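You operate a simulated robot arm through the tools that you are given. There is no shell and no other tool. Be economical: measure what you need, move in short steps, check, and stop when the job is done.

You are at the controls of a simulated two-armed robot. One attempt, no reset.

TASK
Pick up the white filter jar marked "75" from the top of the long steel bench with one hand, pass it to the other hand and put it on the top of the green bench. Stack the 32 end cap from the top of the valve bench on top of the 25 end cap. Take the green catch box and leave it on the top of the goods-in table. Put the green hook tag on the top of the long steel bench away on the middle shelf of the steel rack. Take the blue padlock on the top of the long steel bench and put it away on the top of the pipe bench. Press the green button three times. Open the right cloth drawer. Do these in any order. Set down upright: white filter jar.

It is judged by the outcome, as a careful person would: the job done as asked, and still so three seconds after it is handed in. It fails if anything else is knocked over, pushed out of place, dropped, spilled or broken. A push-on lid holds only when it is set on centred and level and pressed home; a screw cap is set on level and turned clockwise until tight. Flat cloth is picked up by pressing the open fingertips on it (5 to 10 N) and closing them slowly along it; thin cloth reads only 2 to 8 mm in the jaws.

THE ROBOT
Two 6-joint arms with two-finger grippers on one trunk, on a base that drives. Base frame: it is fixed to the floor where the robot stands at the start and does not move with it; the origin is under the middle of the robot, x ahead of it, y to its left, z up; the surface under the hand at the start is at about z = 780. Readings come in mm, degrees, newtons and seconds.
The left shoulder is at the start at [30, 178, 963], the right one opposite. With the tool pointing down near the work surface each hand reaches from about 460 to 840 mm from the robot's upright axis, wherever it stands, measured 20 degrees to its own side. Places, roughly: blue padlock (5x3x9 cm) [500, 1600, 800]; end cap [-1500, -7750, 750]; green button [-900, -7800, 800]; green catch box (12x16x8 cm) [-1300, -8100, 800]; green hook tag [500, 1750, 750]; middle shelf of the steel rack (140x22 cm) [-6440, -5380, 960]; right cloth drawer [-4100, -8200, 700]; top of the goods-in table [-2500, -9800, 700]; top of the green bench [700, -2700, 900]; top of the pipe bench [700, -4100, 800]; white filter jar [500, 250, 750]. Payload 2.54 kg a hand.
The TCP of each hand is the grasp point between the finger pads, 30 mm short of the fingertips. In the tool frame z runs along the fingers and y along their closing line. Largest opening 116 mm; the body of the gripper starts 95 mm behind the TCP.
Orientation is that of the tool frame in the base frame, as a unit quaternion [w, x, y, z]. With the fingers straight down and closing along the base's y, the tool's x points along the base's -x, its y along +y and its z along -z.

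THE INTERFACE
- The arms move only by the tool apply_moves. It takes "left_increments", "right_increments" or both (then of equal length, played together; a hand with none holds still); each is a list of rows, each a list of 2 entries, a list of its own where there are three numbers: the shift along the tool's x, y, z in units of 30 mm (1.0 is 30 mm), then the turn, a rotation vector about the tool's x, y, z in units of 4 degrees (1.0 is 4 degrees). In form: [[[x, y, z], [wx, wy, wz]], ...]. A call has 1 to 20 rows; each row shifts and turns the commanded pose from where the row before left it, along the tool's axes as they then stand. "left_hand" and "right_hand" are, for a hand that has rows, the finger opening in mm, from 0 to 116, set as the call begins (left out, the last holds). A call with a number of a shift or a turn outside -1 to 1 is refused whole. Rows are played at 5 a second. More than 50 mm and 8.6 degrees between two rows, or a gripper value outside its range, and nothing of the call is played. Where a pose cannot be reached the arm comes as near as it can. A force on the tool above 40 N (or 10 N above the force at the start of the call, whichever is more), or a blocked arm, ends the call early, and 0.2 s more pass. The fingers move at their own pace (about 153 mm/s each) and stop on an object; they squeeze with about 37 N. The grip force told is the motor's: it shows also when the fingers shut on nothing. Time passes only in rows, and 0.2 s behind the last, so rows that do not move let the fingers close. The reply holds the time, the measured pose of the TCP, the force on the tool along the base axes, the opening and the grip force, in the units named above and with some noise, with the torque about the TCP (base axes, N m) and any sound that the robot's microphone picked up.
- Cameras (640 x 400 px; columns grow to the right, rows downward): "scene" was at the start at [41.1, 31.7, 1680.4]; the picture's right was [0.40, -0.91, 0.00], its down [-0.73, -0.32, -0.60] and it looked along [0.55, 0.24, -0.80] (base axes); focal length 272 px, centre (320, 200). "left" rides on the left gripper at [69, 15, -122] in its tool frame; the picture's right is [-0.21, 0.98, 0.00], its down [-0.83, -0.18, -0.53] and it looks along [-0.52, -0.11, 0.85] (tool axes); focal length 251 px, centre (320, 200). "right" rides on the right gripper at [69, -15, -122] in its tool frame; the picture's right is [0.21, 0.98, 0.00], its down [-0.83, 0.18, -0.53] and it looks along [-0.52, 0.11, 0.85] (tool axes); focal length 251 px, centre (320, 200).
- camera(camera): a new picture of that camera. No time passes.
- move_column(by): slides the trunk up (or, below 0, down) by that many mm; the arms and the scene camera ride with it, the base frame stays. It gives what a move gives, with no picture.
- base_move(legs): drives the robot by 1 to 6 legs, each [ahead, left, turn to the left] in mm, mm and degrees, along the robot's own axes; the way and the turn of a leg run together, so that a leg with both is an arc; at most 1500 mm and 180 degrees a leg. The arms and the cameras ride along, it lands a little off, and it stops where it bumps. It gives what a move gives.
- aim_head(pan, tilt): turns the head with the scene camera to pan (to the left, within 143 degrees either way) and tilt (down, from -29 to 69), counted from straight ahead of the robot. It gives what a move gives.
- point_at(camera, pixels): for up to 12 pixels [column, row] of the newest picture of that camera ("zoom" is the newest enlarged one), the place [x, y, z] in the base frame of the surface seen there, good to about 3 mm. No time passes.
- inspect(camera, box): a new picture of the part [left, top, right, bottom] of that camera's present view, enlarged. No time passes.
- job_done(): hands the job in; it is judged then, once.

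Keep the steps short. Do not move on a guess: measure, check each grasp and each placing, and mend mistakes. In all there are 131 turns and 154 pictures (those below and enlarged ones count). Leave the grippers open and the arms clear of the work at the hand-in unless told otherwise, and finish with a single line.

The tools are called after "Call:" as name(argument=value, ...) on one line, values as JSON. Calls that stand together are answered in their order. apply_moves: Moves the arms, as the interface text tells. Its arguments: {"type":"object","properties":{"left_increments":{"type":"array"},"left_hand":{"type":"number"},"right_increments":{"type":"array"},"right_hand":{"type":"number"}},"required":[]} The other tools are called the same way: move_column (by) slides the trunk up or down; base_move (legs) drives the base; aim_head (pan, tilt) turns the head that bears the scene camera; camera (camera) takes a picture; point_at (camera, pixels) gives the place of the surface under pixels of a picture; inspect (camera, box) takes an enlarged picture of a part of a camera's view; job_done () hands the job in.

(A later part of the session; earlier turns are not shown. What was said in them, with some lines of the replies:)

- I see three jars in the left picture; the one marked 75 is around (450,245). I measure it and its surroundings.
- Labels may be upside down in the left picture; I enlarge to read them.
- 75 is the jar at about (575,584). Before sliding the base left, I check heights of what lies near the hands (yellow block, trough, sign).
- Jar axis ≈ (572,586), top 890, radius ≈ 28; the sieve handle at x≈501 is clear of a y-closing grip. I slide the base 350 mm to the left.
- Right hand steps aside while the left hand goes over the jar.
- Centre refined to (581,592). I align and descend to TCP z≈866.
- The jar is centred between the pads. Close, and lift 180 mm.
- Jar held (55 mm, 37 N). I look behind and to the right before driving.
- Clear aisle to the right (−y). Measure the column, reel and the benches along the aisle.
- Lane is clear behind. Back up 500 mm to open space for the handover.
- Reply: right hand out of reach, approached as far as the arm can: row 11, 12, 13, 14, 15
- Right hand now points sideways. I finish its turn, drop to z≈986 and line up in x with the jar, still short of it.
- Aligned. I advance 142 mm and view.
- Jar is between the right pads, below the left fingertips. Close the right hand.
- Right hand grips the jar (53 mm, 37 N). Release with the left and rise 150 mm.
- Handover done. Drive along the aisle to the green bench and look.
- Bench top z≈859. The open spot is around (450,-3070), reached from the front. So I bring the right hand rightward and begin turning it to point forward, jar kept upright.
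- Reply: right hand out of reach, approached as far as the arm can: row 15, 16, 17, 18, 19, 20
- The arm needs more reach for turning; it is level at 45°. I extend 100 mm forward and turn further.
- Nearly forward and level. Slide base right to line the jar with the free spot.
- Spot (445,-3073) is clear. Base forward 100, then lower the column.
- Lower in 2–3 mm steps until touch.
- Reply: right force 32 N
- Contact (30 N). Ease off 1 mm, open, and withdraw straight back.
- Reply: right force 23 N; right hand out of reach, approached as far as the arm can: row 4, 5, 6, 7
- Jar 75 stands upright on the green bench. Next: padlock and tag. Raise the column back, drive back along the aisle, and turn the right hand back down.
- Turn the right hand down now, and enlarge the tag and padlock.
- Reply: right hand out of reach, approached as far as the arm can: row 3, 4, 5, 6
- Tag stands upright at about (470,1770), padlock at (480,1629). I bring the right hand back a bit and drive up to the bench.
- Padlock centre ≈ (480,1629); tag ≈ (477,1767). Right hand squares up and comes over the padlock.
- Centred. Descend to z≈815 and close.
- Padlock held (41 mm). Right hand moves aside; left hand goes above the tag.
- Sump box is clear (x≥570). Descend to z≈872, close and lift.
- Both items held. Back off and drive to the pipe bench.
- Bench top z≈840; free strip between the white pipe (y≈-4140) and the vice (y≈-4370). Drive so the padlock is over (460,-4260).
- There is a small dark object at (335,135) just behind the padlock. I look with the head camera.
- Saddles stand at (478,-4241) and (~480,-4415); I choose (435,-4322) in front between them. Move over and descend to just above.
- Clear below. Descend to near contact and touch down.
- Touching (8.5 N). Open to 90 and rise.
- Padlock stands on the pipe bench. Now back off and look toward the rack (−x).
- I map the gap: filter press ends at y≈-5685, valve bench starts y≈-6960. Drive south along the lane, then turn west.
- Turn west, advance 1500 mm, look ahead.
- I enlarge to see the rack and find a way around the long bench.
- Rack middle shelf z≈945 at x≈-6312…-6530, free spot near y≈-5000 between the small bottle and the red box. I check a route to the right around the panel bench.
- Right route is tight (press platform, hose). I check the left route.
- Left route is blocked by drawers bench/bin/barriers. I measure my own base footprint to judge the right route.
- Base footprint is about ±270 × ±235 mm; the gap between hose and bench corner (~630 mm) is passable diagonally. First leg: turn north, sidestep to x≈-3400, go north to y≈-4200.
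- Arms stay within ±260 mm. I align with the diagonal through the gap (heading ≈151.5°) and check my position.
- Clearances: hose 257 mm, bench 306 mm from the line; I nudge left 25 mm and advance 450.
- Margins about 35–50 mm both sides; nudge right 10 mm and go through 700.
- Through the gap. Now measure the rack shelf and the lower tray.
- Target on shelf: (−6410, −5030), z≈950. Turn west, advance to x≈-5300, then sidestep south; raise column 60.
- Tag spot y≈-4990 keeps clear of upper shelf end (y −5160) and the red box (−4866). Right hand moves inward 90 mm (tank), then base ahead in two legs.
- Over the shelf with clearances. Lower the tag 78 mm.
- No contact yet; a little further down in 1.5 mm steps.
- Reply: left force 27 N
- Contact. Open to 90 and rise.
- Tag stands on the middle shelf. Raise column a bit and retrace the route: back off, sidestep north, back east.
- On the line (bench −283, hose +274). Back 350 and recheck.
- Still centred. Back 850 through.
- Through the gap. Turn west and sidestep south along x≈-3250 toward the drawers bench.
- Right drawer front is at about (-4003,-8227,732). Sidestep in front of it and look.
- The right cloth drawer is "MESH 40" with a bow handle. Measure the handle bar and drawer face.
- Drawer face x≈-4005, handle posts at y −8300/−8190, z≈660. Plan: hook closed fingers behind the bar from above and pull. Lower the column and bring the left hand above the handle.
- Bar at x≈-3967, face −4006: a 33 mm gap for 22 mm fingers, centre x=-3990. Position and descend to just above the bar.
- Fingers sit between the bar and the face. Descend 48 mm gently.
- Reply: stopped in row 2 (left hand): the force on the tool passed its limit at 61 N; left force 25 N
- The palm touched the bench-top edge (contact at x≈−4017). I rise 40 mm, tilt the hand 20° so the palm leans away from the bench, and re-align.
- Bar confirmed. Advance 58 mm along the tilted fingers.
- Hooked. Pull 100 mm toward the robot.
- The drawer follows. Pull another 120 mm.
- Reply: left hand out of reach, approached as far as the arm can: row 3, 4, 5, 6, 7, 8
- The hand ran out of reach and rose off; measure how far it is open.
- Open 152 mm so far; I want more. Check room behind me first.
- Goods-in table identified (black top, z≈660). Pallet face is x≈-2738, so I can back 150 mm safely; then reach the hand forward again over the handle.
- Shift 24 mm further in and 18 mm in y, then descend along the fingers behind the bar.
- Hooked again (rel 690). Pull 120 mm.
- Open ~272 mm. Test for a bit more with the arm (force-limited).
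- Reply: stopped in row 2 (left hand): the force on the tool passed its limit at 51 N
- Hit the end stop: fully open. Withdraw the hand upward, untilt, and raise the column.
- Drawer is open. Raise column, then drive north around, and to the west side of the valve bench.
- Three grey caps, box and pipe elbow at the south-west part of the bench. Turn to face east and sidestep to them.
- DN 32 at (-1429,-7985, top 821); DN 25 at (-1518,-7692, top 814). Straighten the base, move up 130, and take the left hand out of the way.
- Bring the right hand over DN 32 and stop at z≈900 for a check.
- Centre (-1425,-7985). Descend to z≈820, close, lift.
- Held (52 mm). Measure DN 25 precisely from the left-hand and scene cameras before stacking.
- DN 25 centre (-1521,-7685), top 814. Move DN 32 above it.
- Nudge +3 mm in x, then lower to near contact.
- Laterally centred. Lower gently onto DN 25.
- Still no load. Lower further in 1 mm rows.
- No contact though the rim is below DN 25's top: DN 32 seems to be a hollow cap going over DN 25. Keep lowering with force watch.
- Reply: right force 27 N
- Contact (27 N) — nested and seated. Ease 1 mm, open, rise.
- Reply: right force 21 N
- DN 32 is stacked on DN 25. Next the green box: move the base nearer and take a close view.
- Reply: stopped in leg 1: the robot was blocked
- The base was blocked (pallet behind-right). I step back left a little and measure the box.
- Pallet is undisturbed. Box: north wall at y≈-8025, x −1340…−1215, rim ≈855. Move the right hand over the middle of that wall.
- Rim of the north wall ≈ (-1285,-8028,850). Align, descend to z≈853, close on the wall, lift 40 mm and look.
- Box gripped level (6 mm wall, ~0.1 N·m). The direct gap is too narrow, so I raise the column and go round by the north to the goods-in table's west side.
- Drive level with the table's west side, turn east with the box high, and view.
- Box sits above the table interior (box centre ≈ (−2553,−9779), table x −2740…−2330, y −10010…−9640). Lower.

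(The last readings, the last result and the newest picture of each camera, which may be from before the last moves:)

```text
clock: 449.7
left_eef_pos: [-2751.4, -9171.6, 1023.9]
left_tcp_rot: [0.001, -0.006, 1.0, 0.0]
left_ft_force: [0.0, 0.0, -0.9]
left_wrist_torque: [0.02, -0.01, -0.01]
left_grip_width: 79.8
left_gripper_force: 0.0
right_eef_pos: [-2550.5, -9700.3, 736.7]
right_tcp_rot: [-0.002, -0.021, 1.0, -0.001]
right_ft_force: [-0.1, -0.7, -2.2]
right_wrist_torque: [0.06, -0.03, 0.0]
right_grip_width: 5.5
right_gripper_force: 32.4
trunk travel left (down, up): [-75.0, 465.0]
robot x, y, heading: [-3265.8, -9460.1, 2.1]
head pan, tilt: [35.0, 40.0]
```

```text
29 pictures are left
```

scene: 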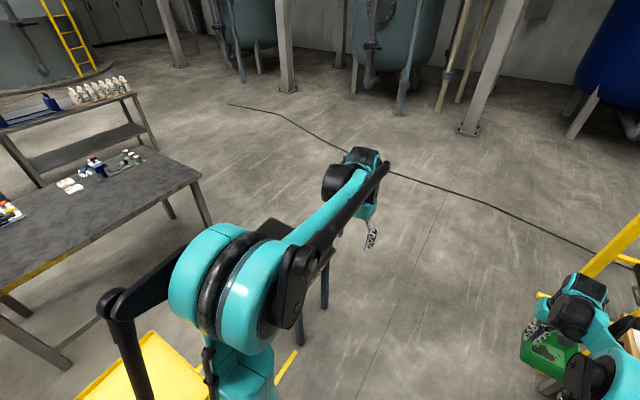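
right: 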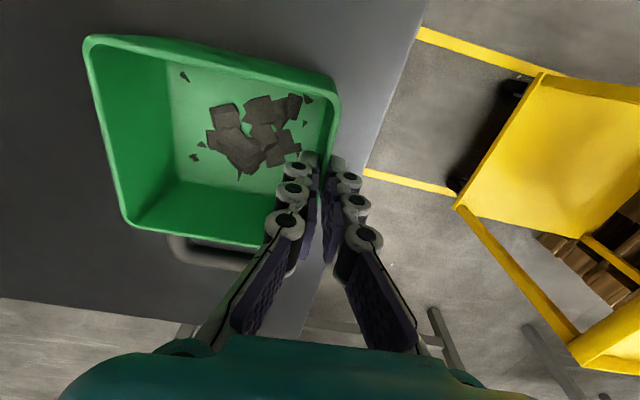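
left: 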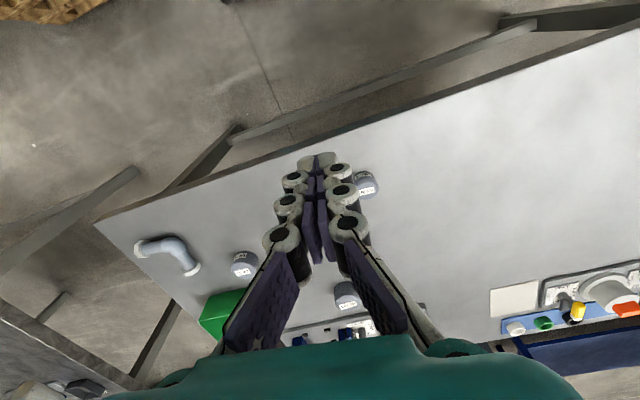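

Almost down; touch, release, rise, and check.

Call:
apply_moves(right_increments=[[[0, 0, 0.05], [0, 0, 0]], [[0, 0, 0.05], [0, 0, 0]], [[0, 0, 0.04], [0, 0, 0]], [[0, 0, 0], [0, 0, 0]]])

Call:
apply_moves(right_increments=[[[0, 0, 0], [0, 0, 0]], [[0, 0, 0], [0, 0, 0]], [[0, 0, -0.3], [0, 0, 0]], [[0, 0, -0.7], [0, 0, 0]], [[0, 0, -1], [0, 0, 0]], [[0, 0, -1], [0, 0, 0]], [[0, 0, -1], [0, 0, 0]], [[0, 0, -1], [0, 0, 0]], [[0, 0, -1], [0, 0, 0]], [[0, 0, 0], [0, 0, 0]]], right_hand=40)

Call:
camera(camera="right")

Call:
move_column(by=150)

```text
clock: 450.7
left_eef_pos: [-2752.4, -9171.1, 1024.0]
left_tcp_rot: [0.001, -0.006, 1.0, 0.0]
left_ft_force: [0.4, 0.0, -0.2]
left_wrist_torque: [-0.01, 0.03, 0.01]
left_grip_width: 79.9
left_gripper_force: 0.0
right_eef_pos: [-2550.8, -9701.2, 734.4]
right_tcp_rot: [-0.001, -0.021, 1.0, 0.0]
right_ft_force: [9.2, -1.3, 26.3]
right_wrist_torque: [-0.05, -0.32, 0.03]
right_grip_width: 6.0
right_gripper_force: 32.1
trunk travel left (down, up): [-75.0, 465.0]
robot x, y, heading: [-3265.8, -9455.6, 2.0]
head pan, tilt: [35.0, 40.0]
```

```text
clock: 452.9
left_eef_pos: [-2750.5, -9171.2, 1022.2]
left_tcp_rot: [0.001, -0.006, 1.0, 0.001]
left_ft_force: [0.2, -0.3, 0.2]
left_wrist_torque: [-0.04, -0.01, 0.0]
left_grip_width: 80.0
left_gripper_force: 0.1
right_eef_pos: [-2550.4, -9700.4, 912.7]
right_tcp_rot: [-0.002, -0.022, 1.0, -0.001]
right_ft_force: [0.5, -0.5, 0.1]
right_wrist_torque: [-0.02, 0.02, 0.05]
right_grip_width: 39.8
right_gripper_force: 0.2
trunk travel left (down, up): [-75.0, 465.0]
robot x, y, heading: [-3260.5, -9458.6, 1.8]
head pan, tilt: [35.0, 40.0]
```

```text
28 pictures are left
```

right: 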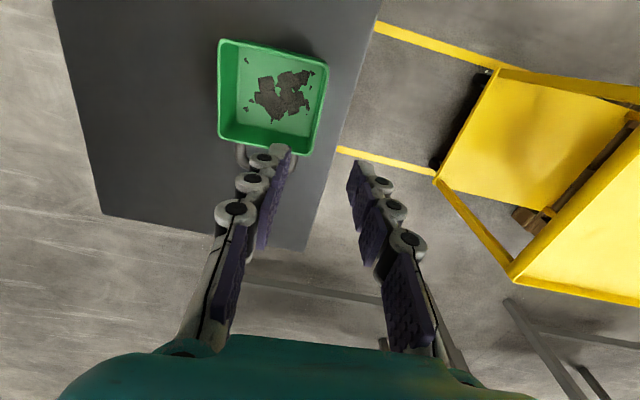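

```text
clock: 454.6
left_eef_pos: [-2751.1, -9172.5, 1174.2]
left_tcp_rot: [0.001, -0.007, 1.0, 0.001]
left_ft_force: [0.4, 0.3, -0.3]
left_wrist_torque: [-0.01, 0.01, 0.02]
left_grip_width: 80.2
left_gripper_force: 0.0
right_eef_pos: [-2551.0, -9699.4, 1062.8]
right_tcp_rot: [-0.003, -0.021, 1.0, -0.001]
right_ft_force: [-0.1, 0.0, 0.4]
right_wrist_torque: [0.01, 0.01, -0.02]
right_grip_width: 39.9
right_gripper_force: 0.1
trunk travel left (down, up): [-225.0, 315.0]
robot x, y, heading: [-3260.3, -9457.7, 2.1]
head pan, tilt: [35.0, 40.0]
```

Box stands on the goods-in table. Now the button: drive back round to the north-east side of the valve bench (column raised for clearance).

Call:
move_column(by=100)

Call:
base_move(legs=[[0, 0, 88], [1050, 0, 0], [1050, 0, 0], [1000, 0, 0], [0, 0, -90], [1400, 0, 0]])

```text
clock: 455.9
left_eef_pos: [-2750.6, -9170.3, 1273.9]
left_tcp_rot: [0.001, -0.005, 1.0, 0.001]
left_ft_force: [-1.2, 0.0, 0.5]
left_wrist_torque: [0.02, 0.0, -0.04]
left_grip_width: 80.0
left_gripper_force: 0.2
right_eef_pos: [-2550.1, -9699.4, 1162.7]
right_tcp_rot: [-0.003, -0.021, 1.0, 0.0]
right_ft_force: [-0.7, 0.2, 0.7]
right_wrist_torque: [-0.01, -0.02, -0.02]
right_grip_width: 40.2
right_gripper_force: 0.1
trunk travel left (down, up): [-325.0, 215.0]
robot x, y, heading: [-3263.9, -9456.8, 1.8]
head pan, tilt: [35.0, 40.0]
```

```text
clock: 485.3
left_eef_pos: [-1372.3, -6017.5, 1273.2]
left_tcp_rot: [0.001, -0.019, 1.0, 0.001]
left_ft_force: [0.2, -0.3, -0.6]
left_wrist_torque: [-0.03, -0.02, -0.06]
left_grip_width: 80.1
left_gripper_force: 0.1
right_eef_pos: [-1159.5, -6542.2, 1163.4]
right_tcp_rot: [-0.002, -0.033, 0.999, -0.001]
right_ft_force: [0.2, 0.2, 0.2]
right_wrist_torque: [0.01, 0.0, 0.0]
right_grip_width: 40.2
right_gripper_force: 0.1
trunk travel left (down, up): [-325.0, 215.0]
robot x, y, heading: [-1875.8, -6320.3, 3.1]
head pan, tilt: [35.0, 40.0]
```

Call:
base_move(legs=[[1000, 0, 0], [0, 0, -93.1], [0, 400, 0], [950, 0, 0], [0, 0, -20]])

Call:
aim_head(pan=-20, tilt=50)

Call:
camera(camera="scene")

Call:
camera(camera="right")

```text
clock: 502.0
left_eef_pos: [-385.1, -7770.9, 1273.1]
left_tcp_rot: [0.001, 0.815, 0.579, 0.0]
left_ft_force: [-0.2, -0.8, 0.4]
left_wrist_torque: [0.01, -0.02, -0.04]
left_grip_width: 79.9
left_gripper_force: 0.1
right_eef_pos: [-951.0, -7779.0, 1162.8]
right_tcp_rot: [-0.002, 0.807, 0.591, 0.003]
right_ft_force: [0.3, 0.5, -1.0]
right_wrist_torque: [0.0, 0.0, 0.02]
right_grip_width: 40.2
right_gripper_force: 0.1
trunk travel left (down, up): [-325.0, 215.0]
robot x, y, heading: [-479.1, -7188.6, -107.8]
head pan, tilt: [35.0, 40.0]
```

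```text
clock: 503.2
left_eef_pos: [-386.3, -7769.9, 1273.8]
left_tcp_rot: [0.001, 0.816, 0.579, 0.0]
left_ft_force: [0.5, -0.5, -0.2]
left_wrist_torque: [0.0, 0.01, 0.0]
left_grip_width: 79.8
left_gripper_force: 0.0
right_eef_pos: [-951.6, -7779.4, 1163.1]
right_tcp_rot: [-0.001, 0.806, 0.592, 0.002]
right_ft_force: [-0.3, -0.3, 0.0]
right_wrist_torque: [-0.01, 0.01, -0.01]
right_grip_width: 40.2
right_gripper_force: 0.0
trunk travel left (down, up): [-325.0, 215.0]
robot x, y, heading: [-480.2, -7188.7, -108.4]
head pan, tilt: [-20.0, 50.0]
```

```text
27 pictures are left
```

scene: 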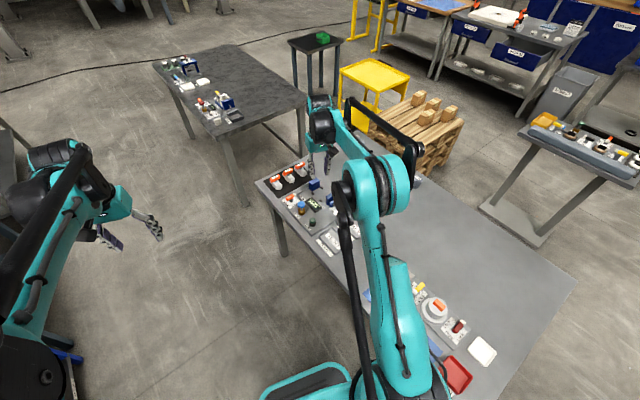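

```text
26 pictures are left
```

right: 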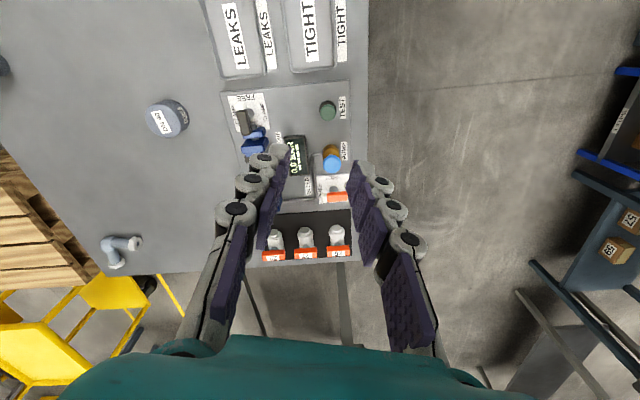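

Green TEST button at right-camera pixel (327,112). Measure it.

Call:
inspect(camera="right", box=[280, 80, 380, 180])

Call:
point_at(camera="right", pixels=[[327, 108], [320, 108], [334, 108], [327, 103], [327, 115], [330, 165], [332, 155], [340, 125], [295, 160], [327, 119]])

```text
4.00 times, centred on (330, 130) of right
```

zoom: 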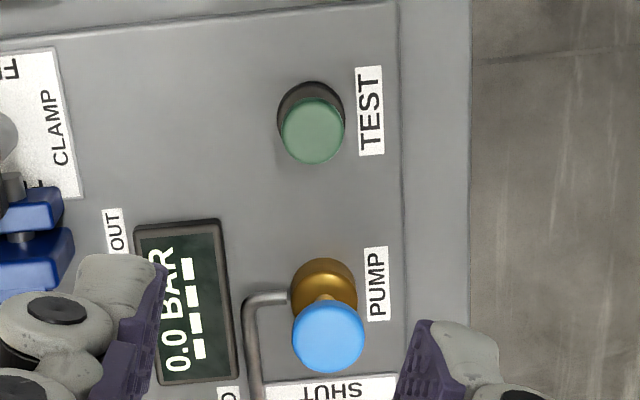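

```text
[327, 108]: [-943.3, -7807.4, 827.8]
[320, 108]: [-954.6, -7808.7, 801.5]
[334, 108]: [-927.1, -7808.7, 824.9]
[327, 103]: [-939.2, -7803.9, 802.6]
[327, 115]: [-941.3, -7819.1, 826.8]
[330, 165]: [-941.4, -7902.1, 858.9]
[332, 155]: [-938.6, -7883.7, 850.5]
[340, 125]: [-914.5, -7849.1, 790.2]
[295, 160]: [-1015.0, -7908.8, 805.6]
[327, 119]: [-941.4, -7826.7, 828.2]
```

Button top centre ≈ (-940,-7815,828), 30 mm across. Lower column, close fingers, bring the tips 12 mm above it.

Call:
move_column(by=-150)

Call:
apply_moves(right_increments=[[[-0.51, 0.36, 0], [0, 0, 0]], [[-0.51, 0.36, 0], [0, 0, 0]], [[0, 0, 1], [0, 0, 0]], [[0, 0, 1], [0, 0, 0]], [[0, 0, 1], [0, 0, 0]], [[0, 0, 1], [0, 0, 0]], [[0, 0, 0.75], [0, 0, 0]], [[0, 0, 0], [0, 0, 0]]], right_hand=0)

Call:
camera(camera="right")

Call:
inspect(camera="scene", box=[250, 140, 370, 260])

```text
clock: 504.9
left_eef_pos: [-385.6, -7770.4, 1124.2]
left_tcp_rot: [0.001, 0.815, 0.579, -0.001]
left_ft_force: [-0.6, -0.4, 0.3]
left_wrist_torque: [0.05, -0.02, 0.02]
left_grip_width: 79.7
left_gripper_force: 0.0
right_eef_pos: [-952.3, -7777.7, 1014.2]
right_tcp_rot: [-0.001, 0.806, 0.592, 0.001]
right_ft_force: [-1.2, -0.5, 0.2]
right_wrist_torque: [-0.01, 0.01, -0.03]
right_grip_width: 39.9
right_gripper_force: 0.0
trunk travel left (down, up): [-175.0, 365.0]
robot x, y, heading: [-477.2, -7190.5, -108.1]
head pan, tilt: [-20.0, 50.0]
```

```text
clock: 506.8
left_eef_pos: [-385.7, -7769.7, 1124.6]
left_tcp_rot: [0.001, 0.815, 0.58, -0.001]
left_ft_force: [0.2, 0.8, 0.3]
left_wrist_torque: [-0.01, 0.01, 0.04]
left_grip_width: 79.9
left_gripper_force: 0.1
right_eef_pos: [-939.9, -7814.3, 872.3]
right_tcp_rot: [-0.001, 0.806, 0.591, 0.002]
right_ft_force: [-0.2, 0.2, 1.5]
right_wrist_torque: [0.01, 0.0, 0.0]
right_grip_width: 0.1
right_gripper_force: 28.6
trunk travel left (down, up): [-175.0, 365.0]
robot x, y, heading: [-480.8, -7189.4, -108.1]
head pan, tilt: [-20.0, 50.0]
```

```text
24 pictures are left
```

right: 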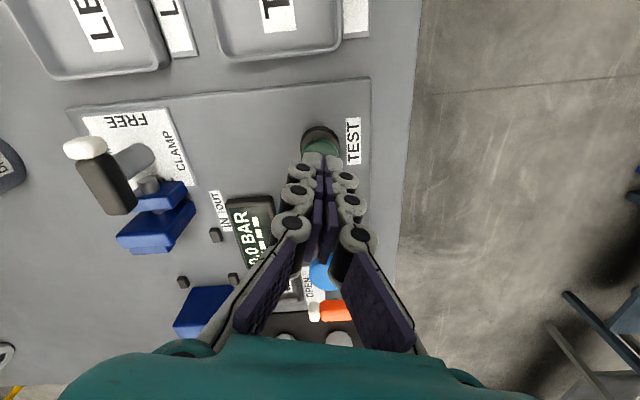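

```text
3.33 times, centred on (310, 200) of scene
5 turns are left
```

zoom: 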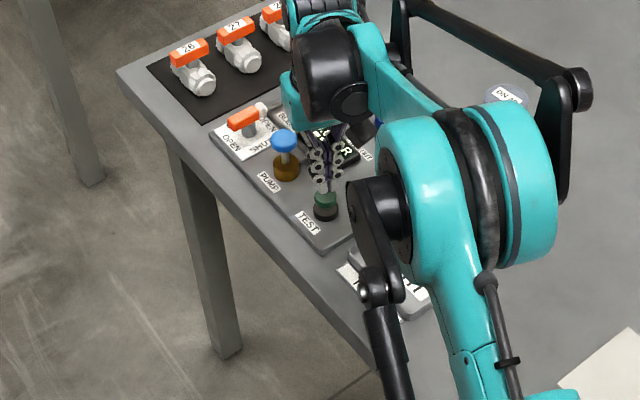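

Tips are over the button. First press: down in small steps, then up 20 mm.

Call:
apply_moves(right_increments=[[[0, 0, 0.35], [0, 0, 0]], [[0, 0, 0.1], [0, 0, 0]], [[0, 0, 0.08], [0, 0, 0]], [[0, 0, 0.08], [0, 0, 0]], [[0, 0, 0.07], [0, 0, 0]], [[0, 0, 0], [0, 0, 0]]])

Call:
apply_moves(right_increments=[[[0, 0, -0.35], [0, 0, 0]], [[0, 0, -0.35], [0, 0, 0]], [[0, 0, 0], [0, 0, 0]], [[0, 0, 0], [0, 0, 0]]])

```text
clock: 508.1
left_eef_pos: [-386.4, -7770.0, 1123.8]
left_tcp_rot: [0.002, 0.815, 0.579, -0.001]
left_ft_force: [-0.3, -0.5, 0.0]
left_wrist_torque: [-0.01, -0.02, -0.01]
left_grip_width: 79.8
left_gripper_force: 0.1
right_eef_pos: [-939.4, -7814.6, 851.3]
right_tcp_rot: [-0.001, 0.806, 0.591, 0.002]
right_ft_force: [1.7, -0.9, 2.2]
right_wrist_torque: [-0.01, -0.03, -0.02]
right_grip_width: 0.0
right_gripper_force: 28.8
trunk travel left (down, up): [-175.0, 365.0]
robot x, y, heading: [-479.5, -7187.5, -108.3]
head pan, tilt: [-20.0, 50.0]
```

```text
clock: 509.1
left_eef_pos: [-386.4, -7769.9, 1125.3]
left_tcp_rot: [0.0, 0.815, 0.579, 0.0]
left_ft_force: [0.1, -0.2, -0.4]
left_wrist_torque: [0.01, -0.02, -0.02]
left_grip_width: 80.4
left_gripper_force: 0.0
right_eef_pos: [-940.2, -7813.7, 870.5]
right_tcp_rot: [-0.001, 0.806, 0.592, 0.002]
right_ft_force: [0.8, -0.6, 0.8]
right_wrist_torque: [-0.01, -0.01, -0.01]
right_grip_width: 0.2
right_gripper_force: 28.4
trunk travel left (down, up): [-175.0, 365.0]
robot x, y, heading: [-480.5, -7187.7, -108.0]
head pan, tilt: [-20.0, 50.0]
4 turns are left
```

No click was heard and only ~2 N felt, so I press deeper, watching for a sound.

Call:
apply_moves(right_increments=[[[0, 0, 0.35], [0, 0, 0]], [[0, 0, 0.27], [0, 0, 0]], [[0, 0, 0.06], [0, 0, 0]], [[0, 0, 0.06], [0, 0, 0]], [[0, 0, 0.06], [0, 0, 0]], [[0, 0, 0.06], [0, 0, 0]], [[0, 0, 0.06], [0, 0, 0]], [[0, 0, 0.06], [0, 0, 0]], [[0, 0, 0.06], [0, 0, 0]], [[0, 0, 0], [0, 0, 0]]])

Call:
camera(camera="right")

Call:
apply_moves(right_increments=[[[0, 0, -0.4], [0, 0, 0]], [[0, 0, -0.4], [0, 0, 0]], [[0, 0, -0.2], [0, 0, 0]], [[0, 0, 0], [0, 0, 0]]])

Call:
camera(camera="right")

```text
clock: 511.0
left_eef_pos: [-385.2, -7768.0, 1124.4]
left_tcp_rot: [0.001, 0.815, 0.58, -0.003]
left_ft_force: [-0.5, -0.3, -0.5]
left_wrist_torque: [-0.01, -0.04, -0.04]
left_grip_width: 80.1
left_gripper_force: 0.1
right_eef_pos: [-939.8, -7812.4, 845.1]
right_tcp_rot: [-0.001, 0.807, 0.591, -0.001]
right_ft_force: [1.1, 0.0, 25.9]
right_wrist_torque: [-0.05, -0.03, -0.05]
right_grip_width: 5.9
right_gripper_force: 28.7
trunk travel left (down, up): [-175.0, 365.0]
robot x, y, heading: [-479.6, -7191.0, -108.2]
head pan, tilt: [-20.0, 50.0]
heard: click
stopped in row 9 (right hand): the force on the tool passed its limit at 42 N (the readings are from after the stop); the commanded pose is now the measured one
```

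```text
22 pictures are left
```

right: 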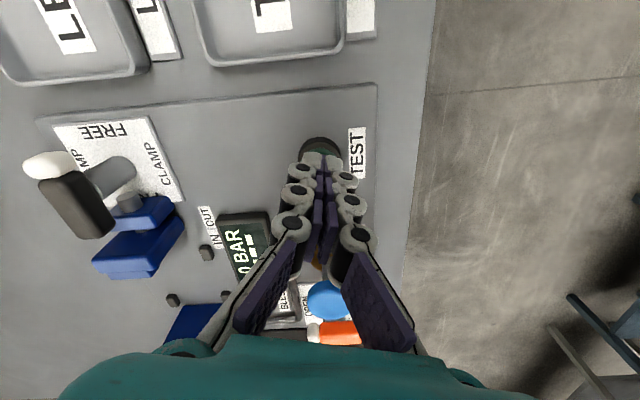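

```text
clock: 512.0
left_eef_pos: [-386.0, -7771.1, 1123.3]
left_tcp_rot: [0.002, 0.815, 0.579, -0.001]
left_ft_force: [0.7, -1.0, -0.3]
left_wrist_torque: [-0.01, 0.0, 0.01]
left_grip_width: 80.2
left_gripper_force: 0.1
right_eef_pos: [-940.1, -7813.6, 873.6]
right_tcp_rot: [-0.001, 0.807, 0.591, 0.001]
right_ft_force: [0.7, 0.4, -0.1]
right_wrist_torque: [0.02, 0.02, -0.03]
right_grip_width: 0.0
right_gripper_force: 28.8
trunk travel left (down, up): [-175.0, 365.0]
robot x, y, heading: [-478.1, -7188.5, -107.8]
head pan, tilt: [-20.0, 50.0]
```

```text
21 pictures are left
3 turns are left
```

right: 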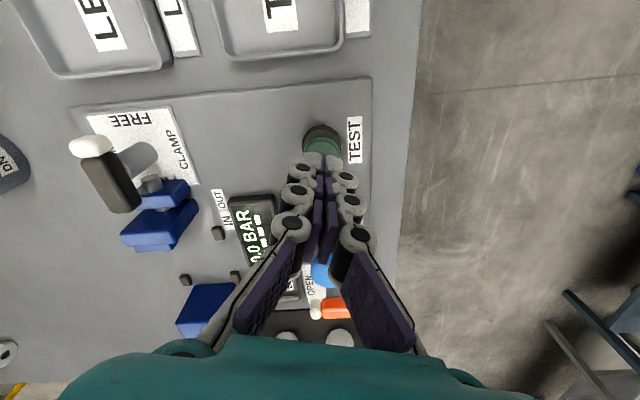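

Click heard: one press. Two more presses the same way.

Call:
apply_moves(right_increments=[[[0, 0, 0.35], [0, 0, 0]], [[0, 0, 0.35], [0, 0, 0]], [[0, 0, 0.06], [0, 0, 0]], [[0, 0, 0.06], [0, 0, 0]], [[0, 0, 0.06], [0, 0, 0]], [[0, 0, 0.06], [0, 0, 0]], [[0, 0, 0.06], [0, 0, 0]], [[0, 0, 0.06], [0, 0, 0]], [[0, 0, 0.06], [0, 0, 0]], [[0, 0, 0.06], [0, 0, 0]]])

Call:
apply_moves(right_increments=[[[0, 0, -0.4], [0, 0, 0]], [[0, 0, -0.4], [0, 0, 0]], [[0, 0, -0.2], [0, 0, 0]], [[0, 0, 0], [0, 0, 0]]])

Call:
apply_moves(right_increments=[[[0, 0, 0.35], [0, 0, 0]], [[0, 0, 0.35], [0, 0, 0]], [[0, 0, 0.06], [0, 0, 0]], [[0, 0, 0.06], [0, 0, 0]], [[0, 0, 0.06], [0, 0, 0]], [[0, 0, 0.06], [0, 0, 0]], [[0, 0, 0.06], [0, 0, 0]], [[0, 0, 0.06], [0, 0, 0]], [[0, 0, 0.06], [0, 0, 0]], [[0, 0, 0.06], [0, 0, 0]]])

Call:
apply_moves(right_increments=[[[0, 0, -0.4], [0, 0, 0]], [[0, 0, -0.4], [0, 0, 0]], [[0, 0, -0.2], [0, 0, 0]], [[0, 0, 0], [0, 0, 0]]])

```text
clock: 513.8
left_eef_pos: [-385.5, -7768.5, 1125.4]
left_tcp_rot: [0.001, 0.815, 0.58, -0.002]
left_ft_force: [-0.5, -0.6, 0.9]
left_wrist_torque: [0.03, 0.02, 0.03]
left_grip_width: 79.9
left_gripper_force: 0.1
right_eef_pos: [-940.0, -7815.7, 846.0]
right_tcp_rot: [0.0, 0.807, 0.591, -0.002]
right_ft_force: [0.7, 2.8, 26.9]
right_wrist_torque: [0.01, -0.03, 0.01]
right_grip_width: 6.1
right_gripper_force: 28.3
trunk travel left (down, up): [-175.0, 365.0]
robot x, y, heading: [-479.2, -7190.4, -108.1]
head pan, tilt: [-20.0, 50.0]
heard: click
stopped in row 9 (right hand): the force on the tool passed its limit at 43 N (the readings are from after the stop); the commanded pose is now the measured one
```

```text
clock: 514.8
left_eef_pos: [-386.5, -7771.6, 1123.4]
left_tcp_rot: [0.002, 0.815, 0.58, 0.0]
left_ft_force: [0.6, 0.2, -0.1]
left_wrist_torque: [0.0, 0.03, 0.01]
left_grip_width: 80.2
left_gripper_force: 0.1
right_eef_pos: [-938.9, -7815.0, 871.6]
right_tcp_rot: [0.0, 0.806, 0.591, -0.002]
right_ft_force: [0.0, -0.2, 0.5]
right_wrist_torque: [-0.01, 0.02, 0.0]
right_grip_width: 0.1
right_gripper_force: 28.8
trunk travel left (down, up): [-175.0, 365.0]
robot x, y, heading: [-477.9, -7189.3, -108.0]
head pan, tilt: [-20.0, 50.0]
```

```text
clock: 516.5
left_eef_pos: [-384.7, -7768.7, 1125.3]
left_tcp_rot: [0.002, 0.815, 0.579, -0.002]
left_ft_force: [0.1, 0.6, 0.1]
left_wrist_torque: [0.01, -0.02, 0.0]
left_grip_width: 80.1
left_gripper_force: 0.1
right_eef_pos: [-940.9, -7813.5, 846.4]
right_tcp_rot: [0.002, 0.807, 0.59, -0.003]
right_ft_force: [2.2, 1.6, 28.0]
right_wrist_torque: [0.0, -0.07, -0.12]
right_grip_width: 6.3
right_gripper_force: 28.4
trunk travel left (down, up): [-175.0, 365.0]
robot x, y, heading: [-481.1, -7187.6, -108.1]
head pan, tilt: [-20.0, 50.0]
heard: click
stopped in row 8 (right hand): the force on the tool passed its limit at 42 N (the readings are from after the stop); the commanded pose is now the measured one
```

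```text
clock: 517.5
left_eef_pos: [-385.7, -7771.4, 1123.8]
left_tcp_rot: [0.002, 0.815, 0.579, -0.001]
left_ft_force: [0.5, -0.7, 0.3]
left_wrist_torque: [0.02, 0.01, 0.02]
left_grip_width: 80.0
left_gripper_force: 0.0
right_eef_pos: [-942.7, -7815.0, 871.8]
right_tcp_rot: [0.0, 0.807, 0.591, -0.003]
right_ft_force: [0.1, -0.4, -0.2]
right_wrist_torque: [0.02, 0.04, 0.01]
right_grip_width: 0.0
right_gripper_force: 28.2
trunk travel left (down, up): [-175.0, 365.0]
robot x, y, heading: [-479.9, -7192.9, -107.9]
head pan, tilt: [-20.0, 50.0]
2 turns are left
```

Three clicks heard. Raise the hand clear, open the gripper above the bench, back the robot off, and take a last look.

Call:
apply_moves(right_increments=[[[0, 0, -0.8], [0, 0, 0]], [[0, 0, -1], [0, 0, 0]], [[0, 0, -1], [0, 0, 0]], [[0, 0, -1], [0, 0, 0]], [[0, 0, -1], [0, 0, 0]], [[0, 0, -1], [0, 0, 0]]])

Call:
apply_moves(right_increments=[[[0, 0, 0], [0, 0, 0]], [[0, 0, 0], [0, 0, 0]], [[0, 0, 0], [0, 0, 0]]], right_hand=80)

Call:
camera(camera="scene")

```text
clock: 518.9
left_eef_pos: [-386.2, -7771.7, 1123.4]
left_tcp_rot: [0.002, 0.815, 0.579, -0.001]
left_ft_force: [0.0, -0.7, 0.5]
left_wrist_torque: [-0.04, 0.02, 0.0]
left_grip_width: 79.9
left_gripper_force: 0.0
right_eef_pos: [-941.7, -7816.0, 1047.5]
right_tcp_rot: [0.001, 0.807, 0.59, -0.003]
right_ft_force: [-1.2, -0.5, 0.4]
right_wrist_torque: [-0.03, -0.04, 0.03]
right_grip_width: 0.0
right_gripper_force: 28.9
trunk travel left (down, up): [-175.0, 365.0]
robot x, y, heading: [-478.8, -7185.8, -108.2]
head pan, tilt: [-20.0, 50.0]
```

```text
clock: 519.7
left_eef_pos: [-386.7, -7770.0, 1123.3]
left_tcp_rot: [0.001, 0.815, 0.579, -0.001]
left_ft_force: [-0.2, 0.1, -1.0]
left_wrist_torque: [-0.01, 0.01, -0.01]
left_grip_width: 80.0
left_gripper_force: 0.2
right_eef_pos: [-940.4, -7815.7, 1046.6]
right_tcp_rot: [0.0, 0.807, 0.591, -0.004]
right_ft_force: [-0.7, 0.2, 0.1]
right_wrist_torque: [0.01, 0.01, 0.0]
right_grip_width: 80.1
right_gripper_force: 0.1
trunk travel left (down, up): [-175.0, 365.0]
robot x, y, heading: [-481.6, -7187.2, -108.1]
head pan, tilt: [-20.0, 50.0]
```

```text
20 pictures are left
1 turns are left
```

scene: 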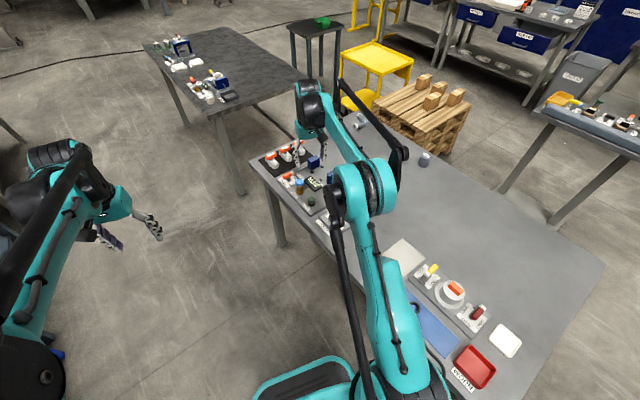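

Everything is in place and both hands are open and clear, so I hand the job in.

Call:
job_done()

```text
The job is handed in.
```

All seven tasks are done and handed in: jar 75 upright on the green bench, DN 32 cap seated over the DN 25 cap, catch box on the goods-in table, hook tag on the rack's middle shelf, padlock on the pipe bench, green button clicked three times and the right (MESH 40) drawer pulled to its stop; on the way the base bumped the pallet once without visibly moving it, and the left palm touched the drawer bench's edge.
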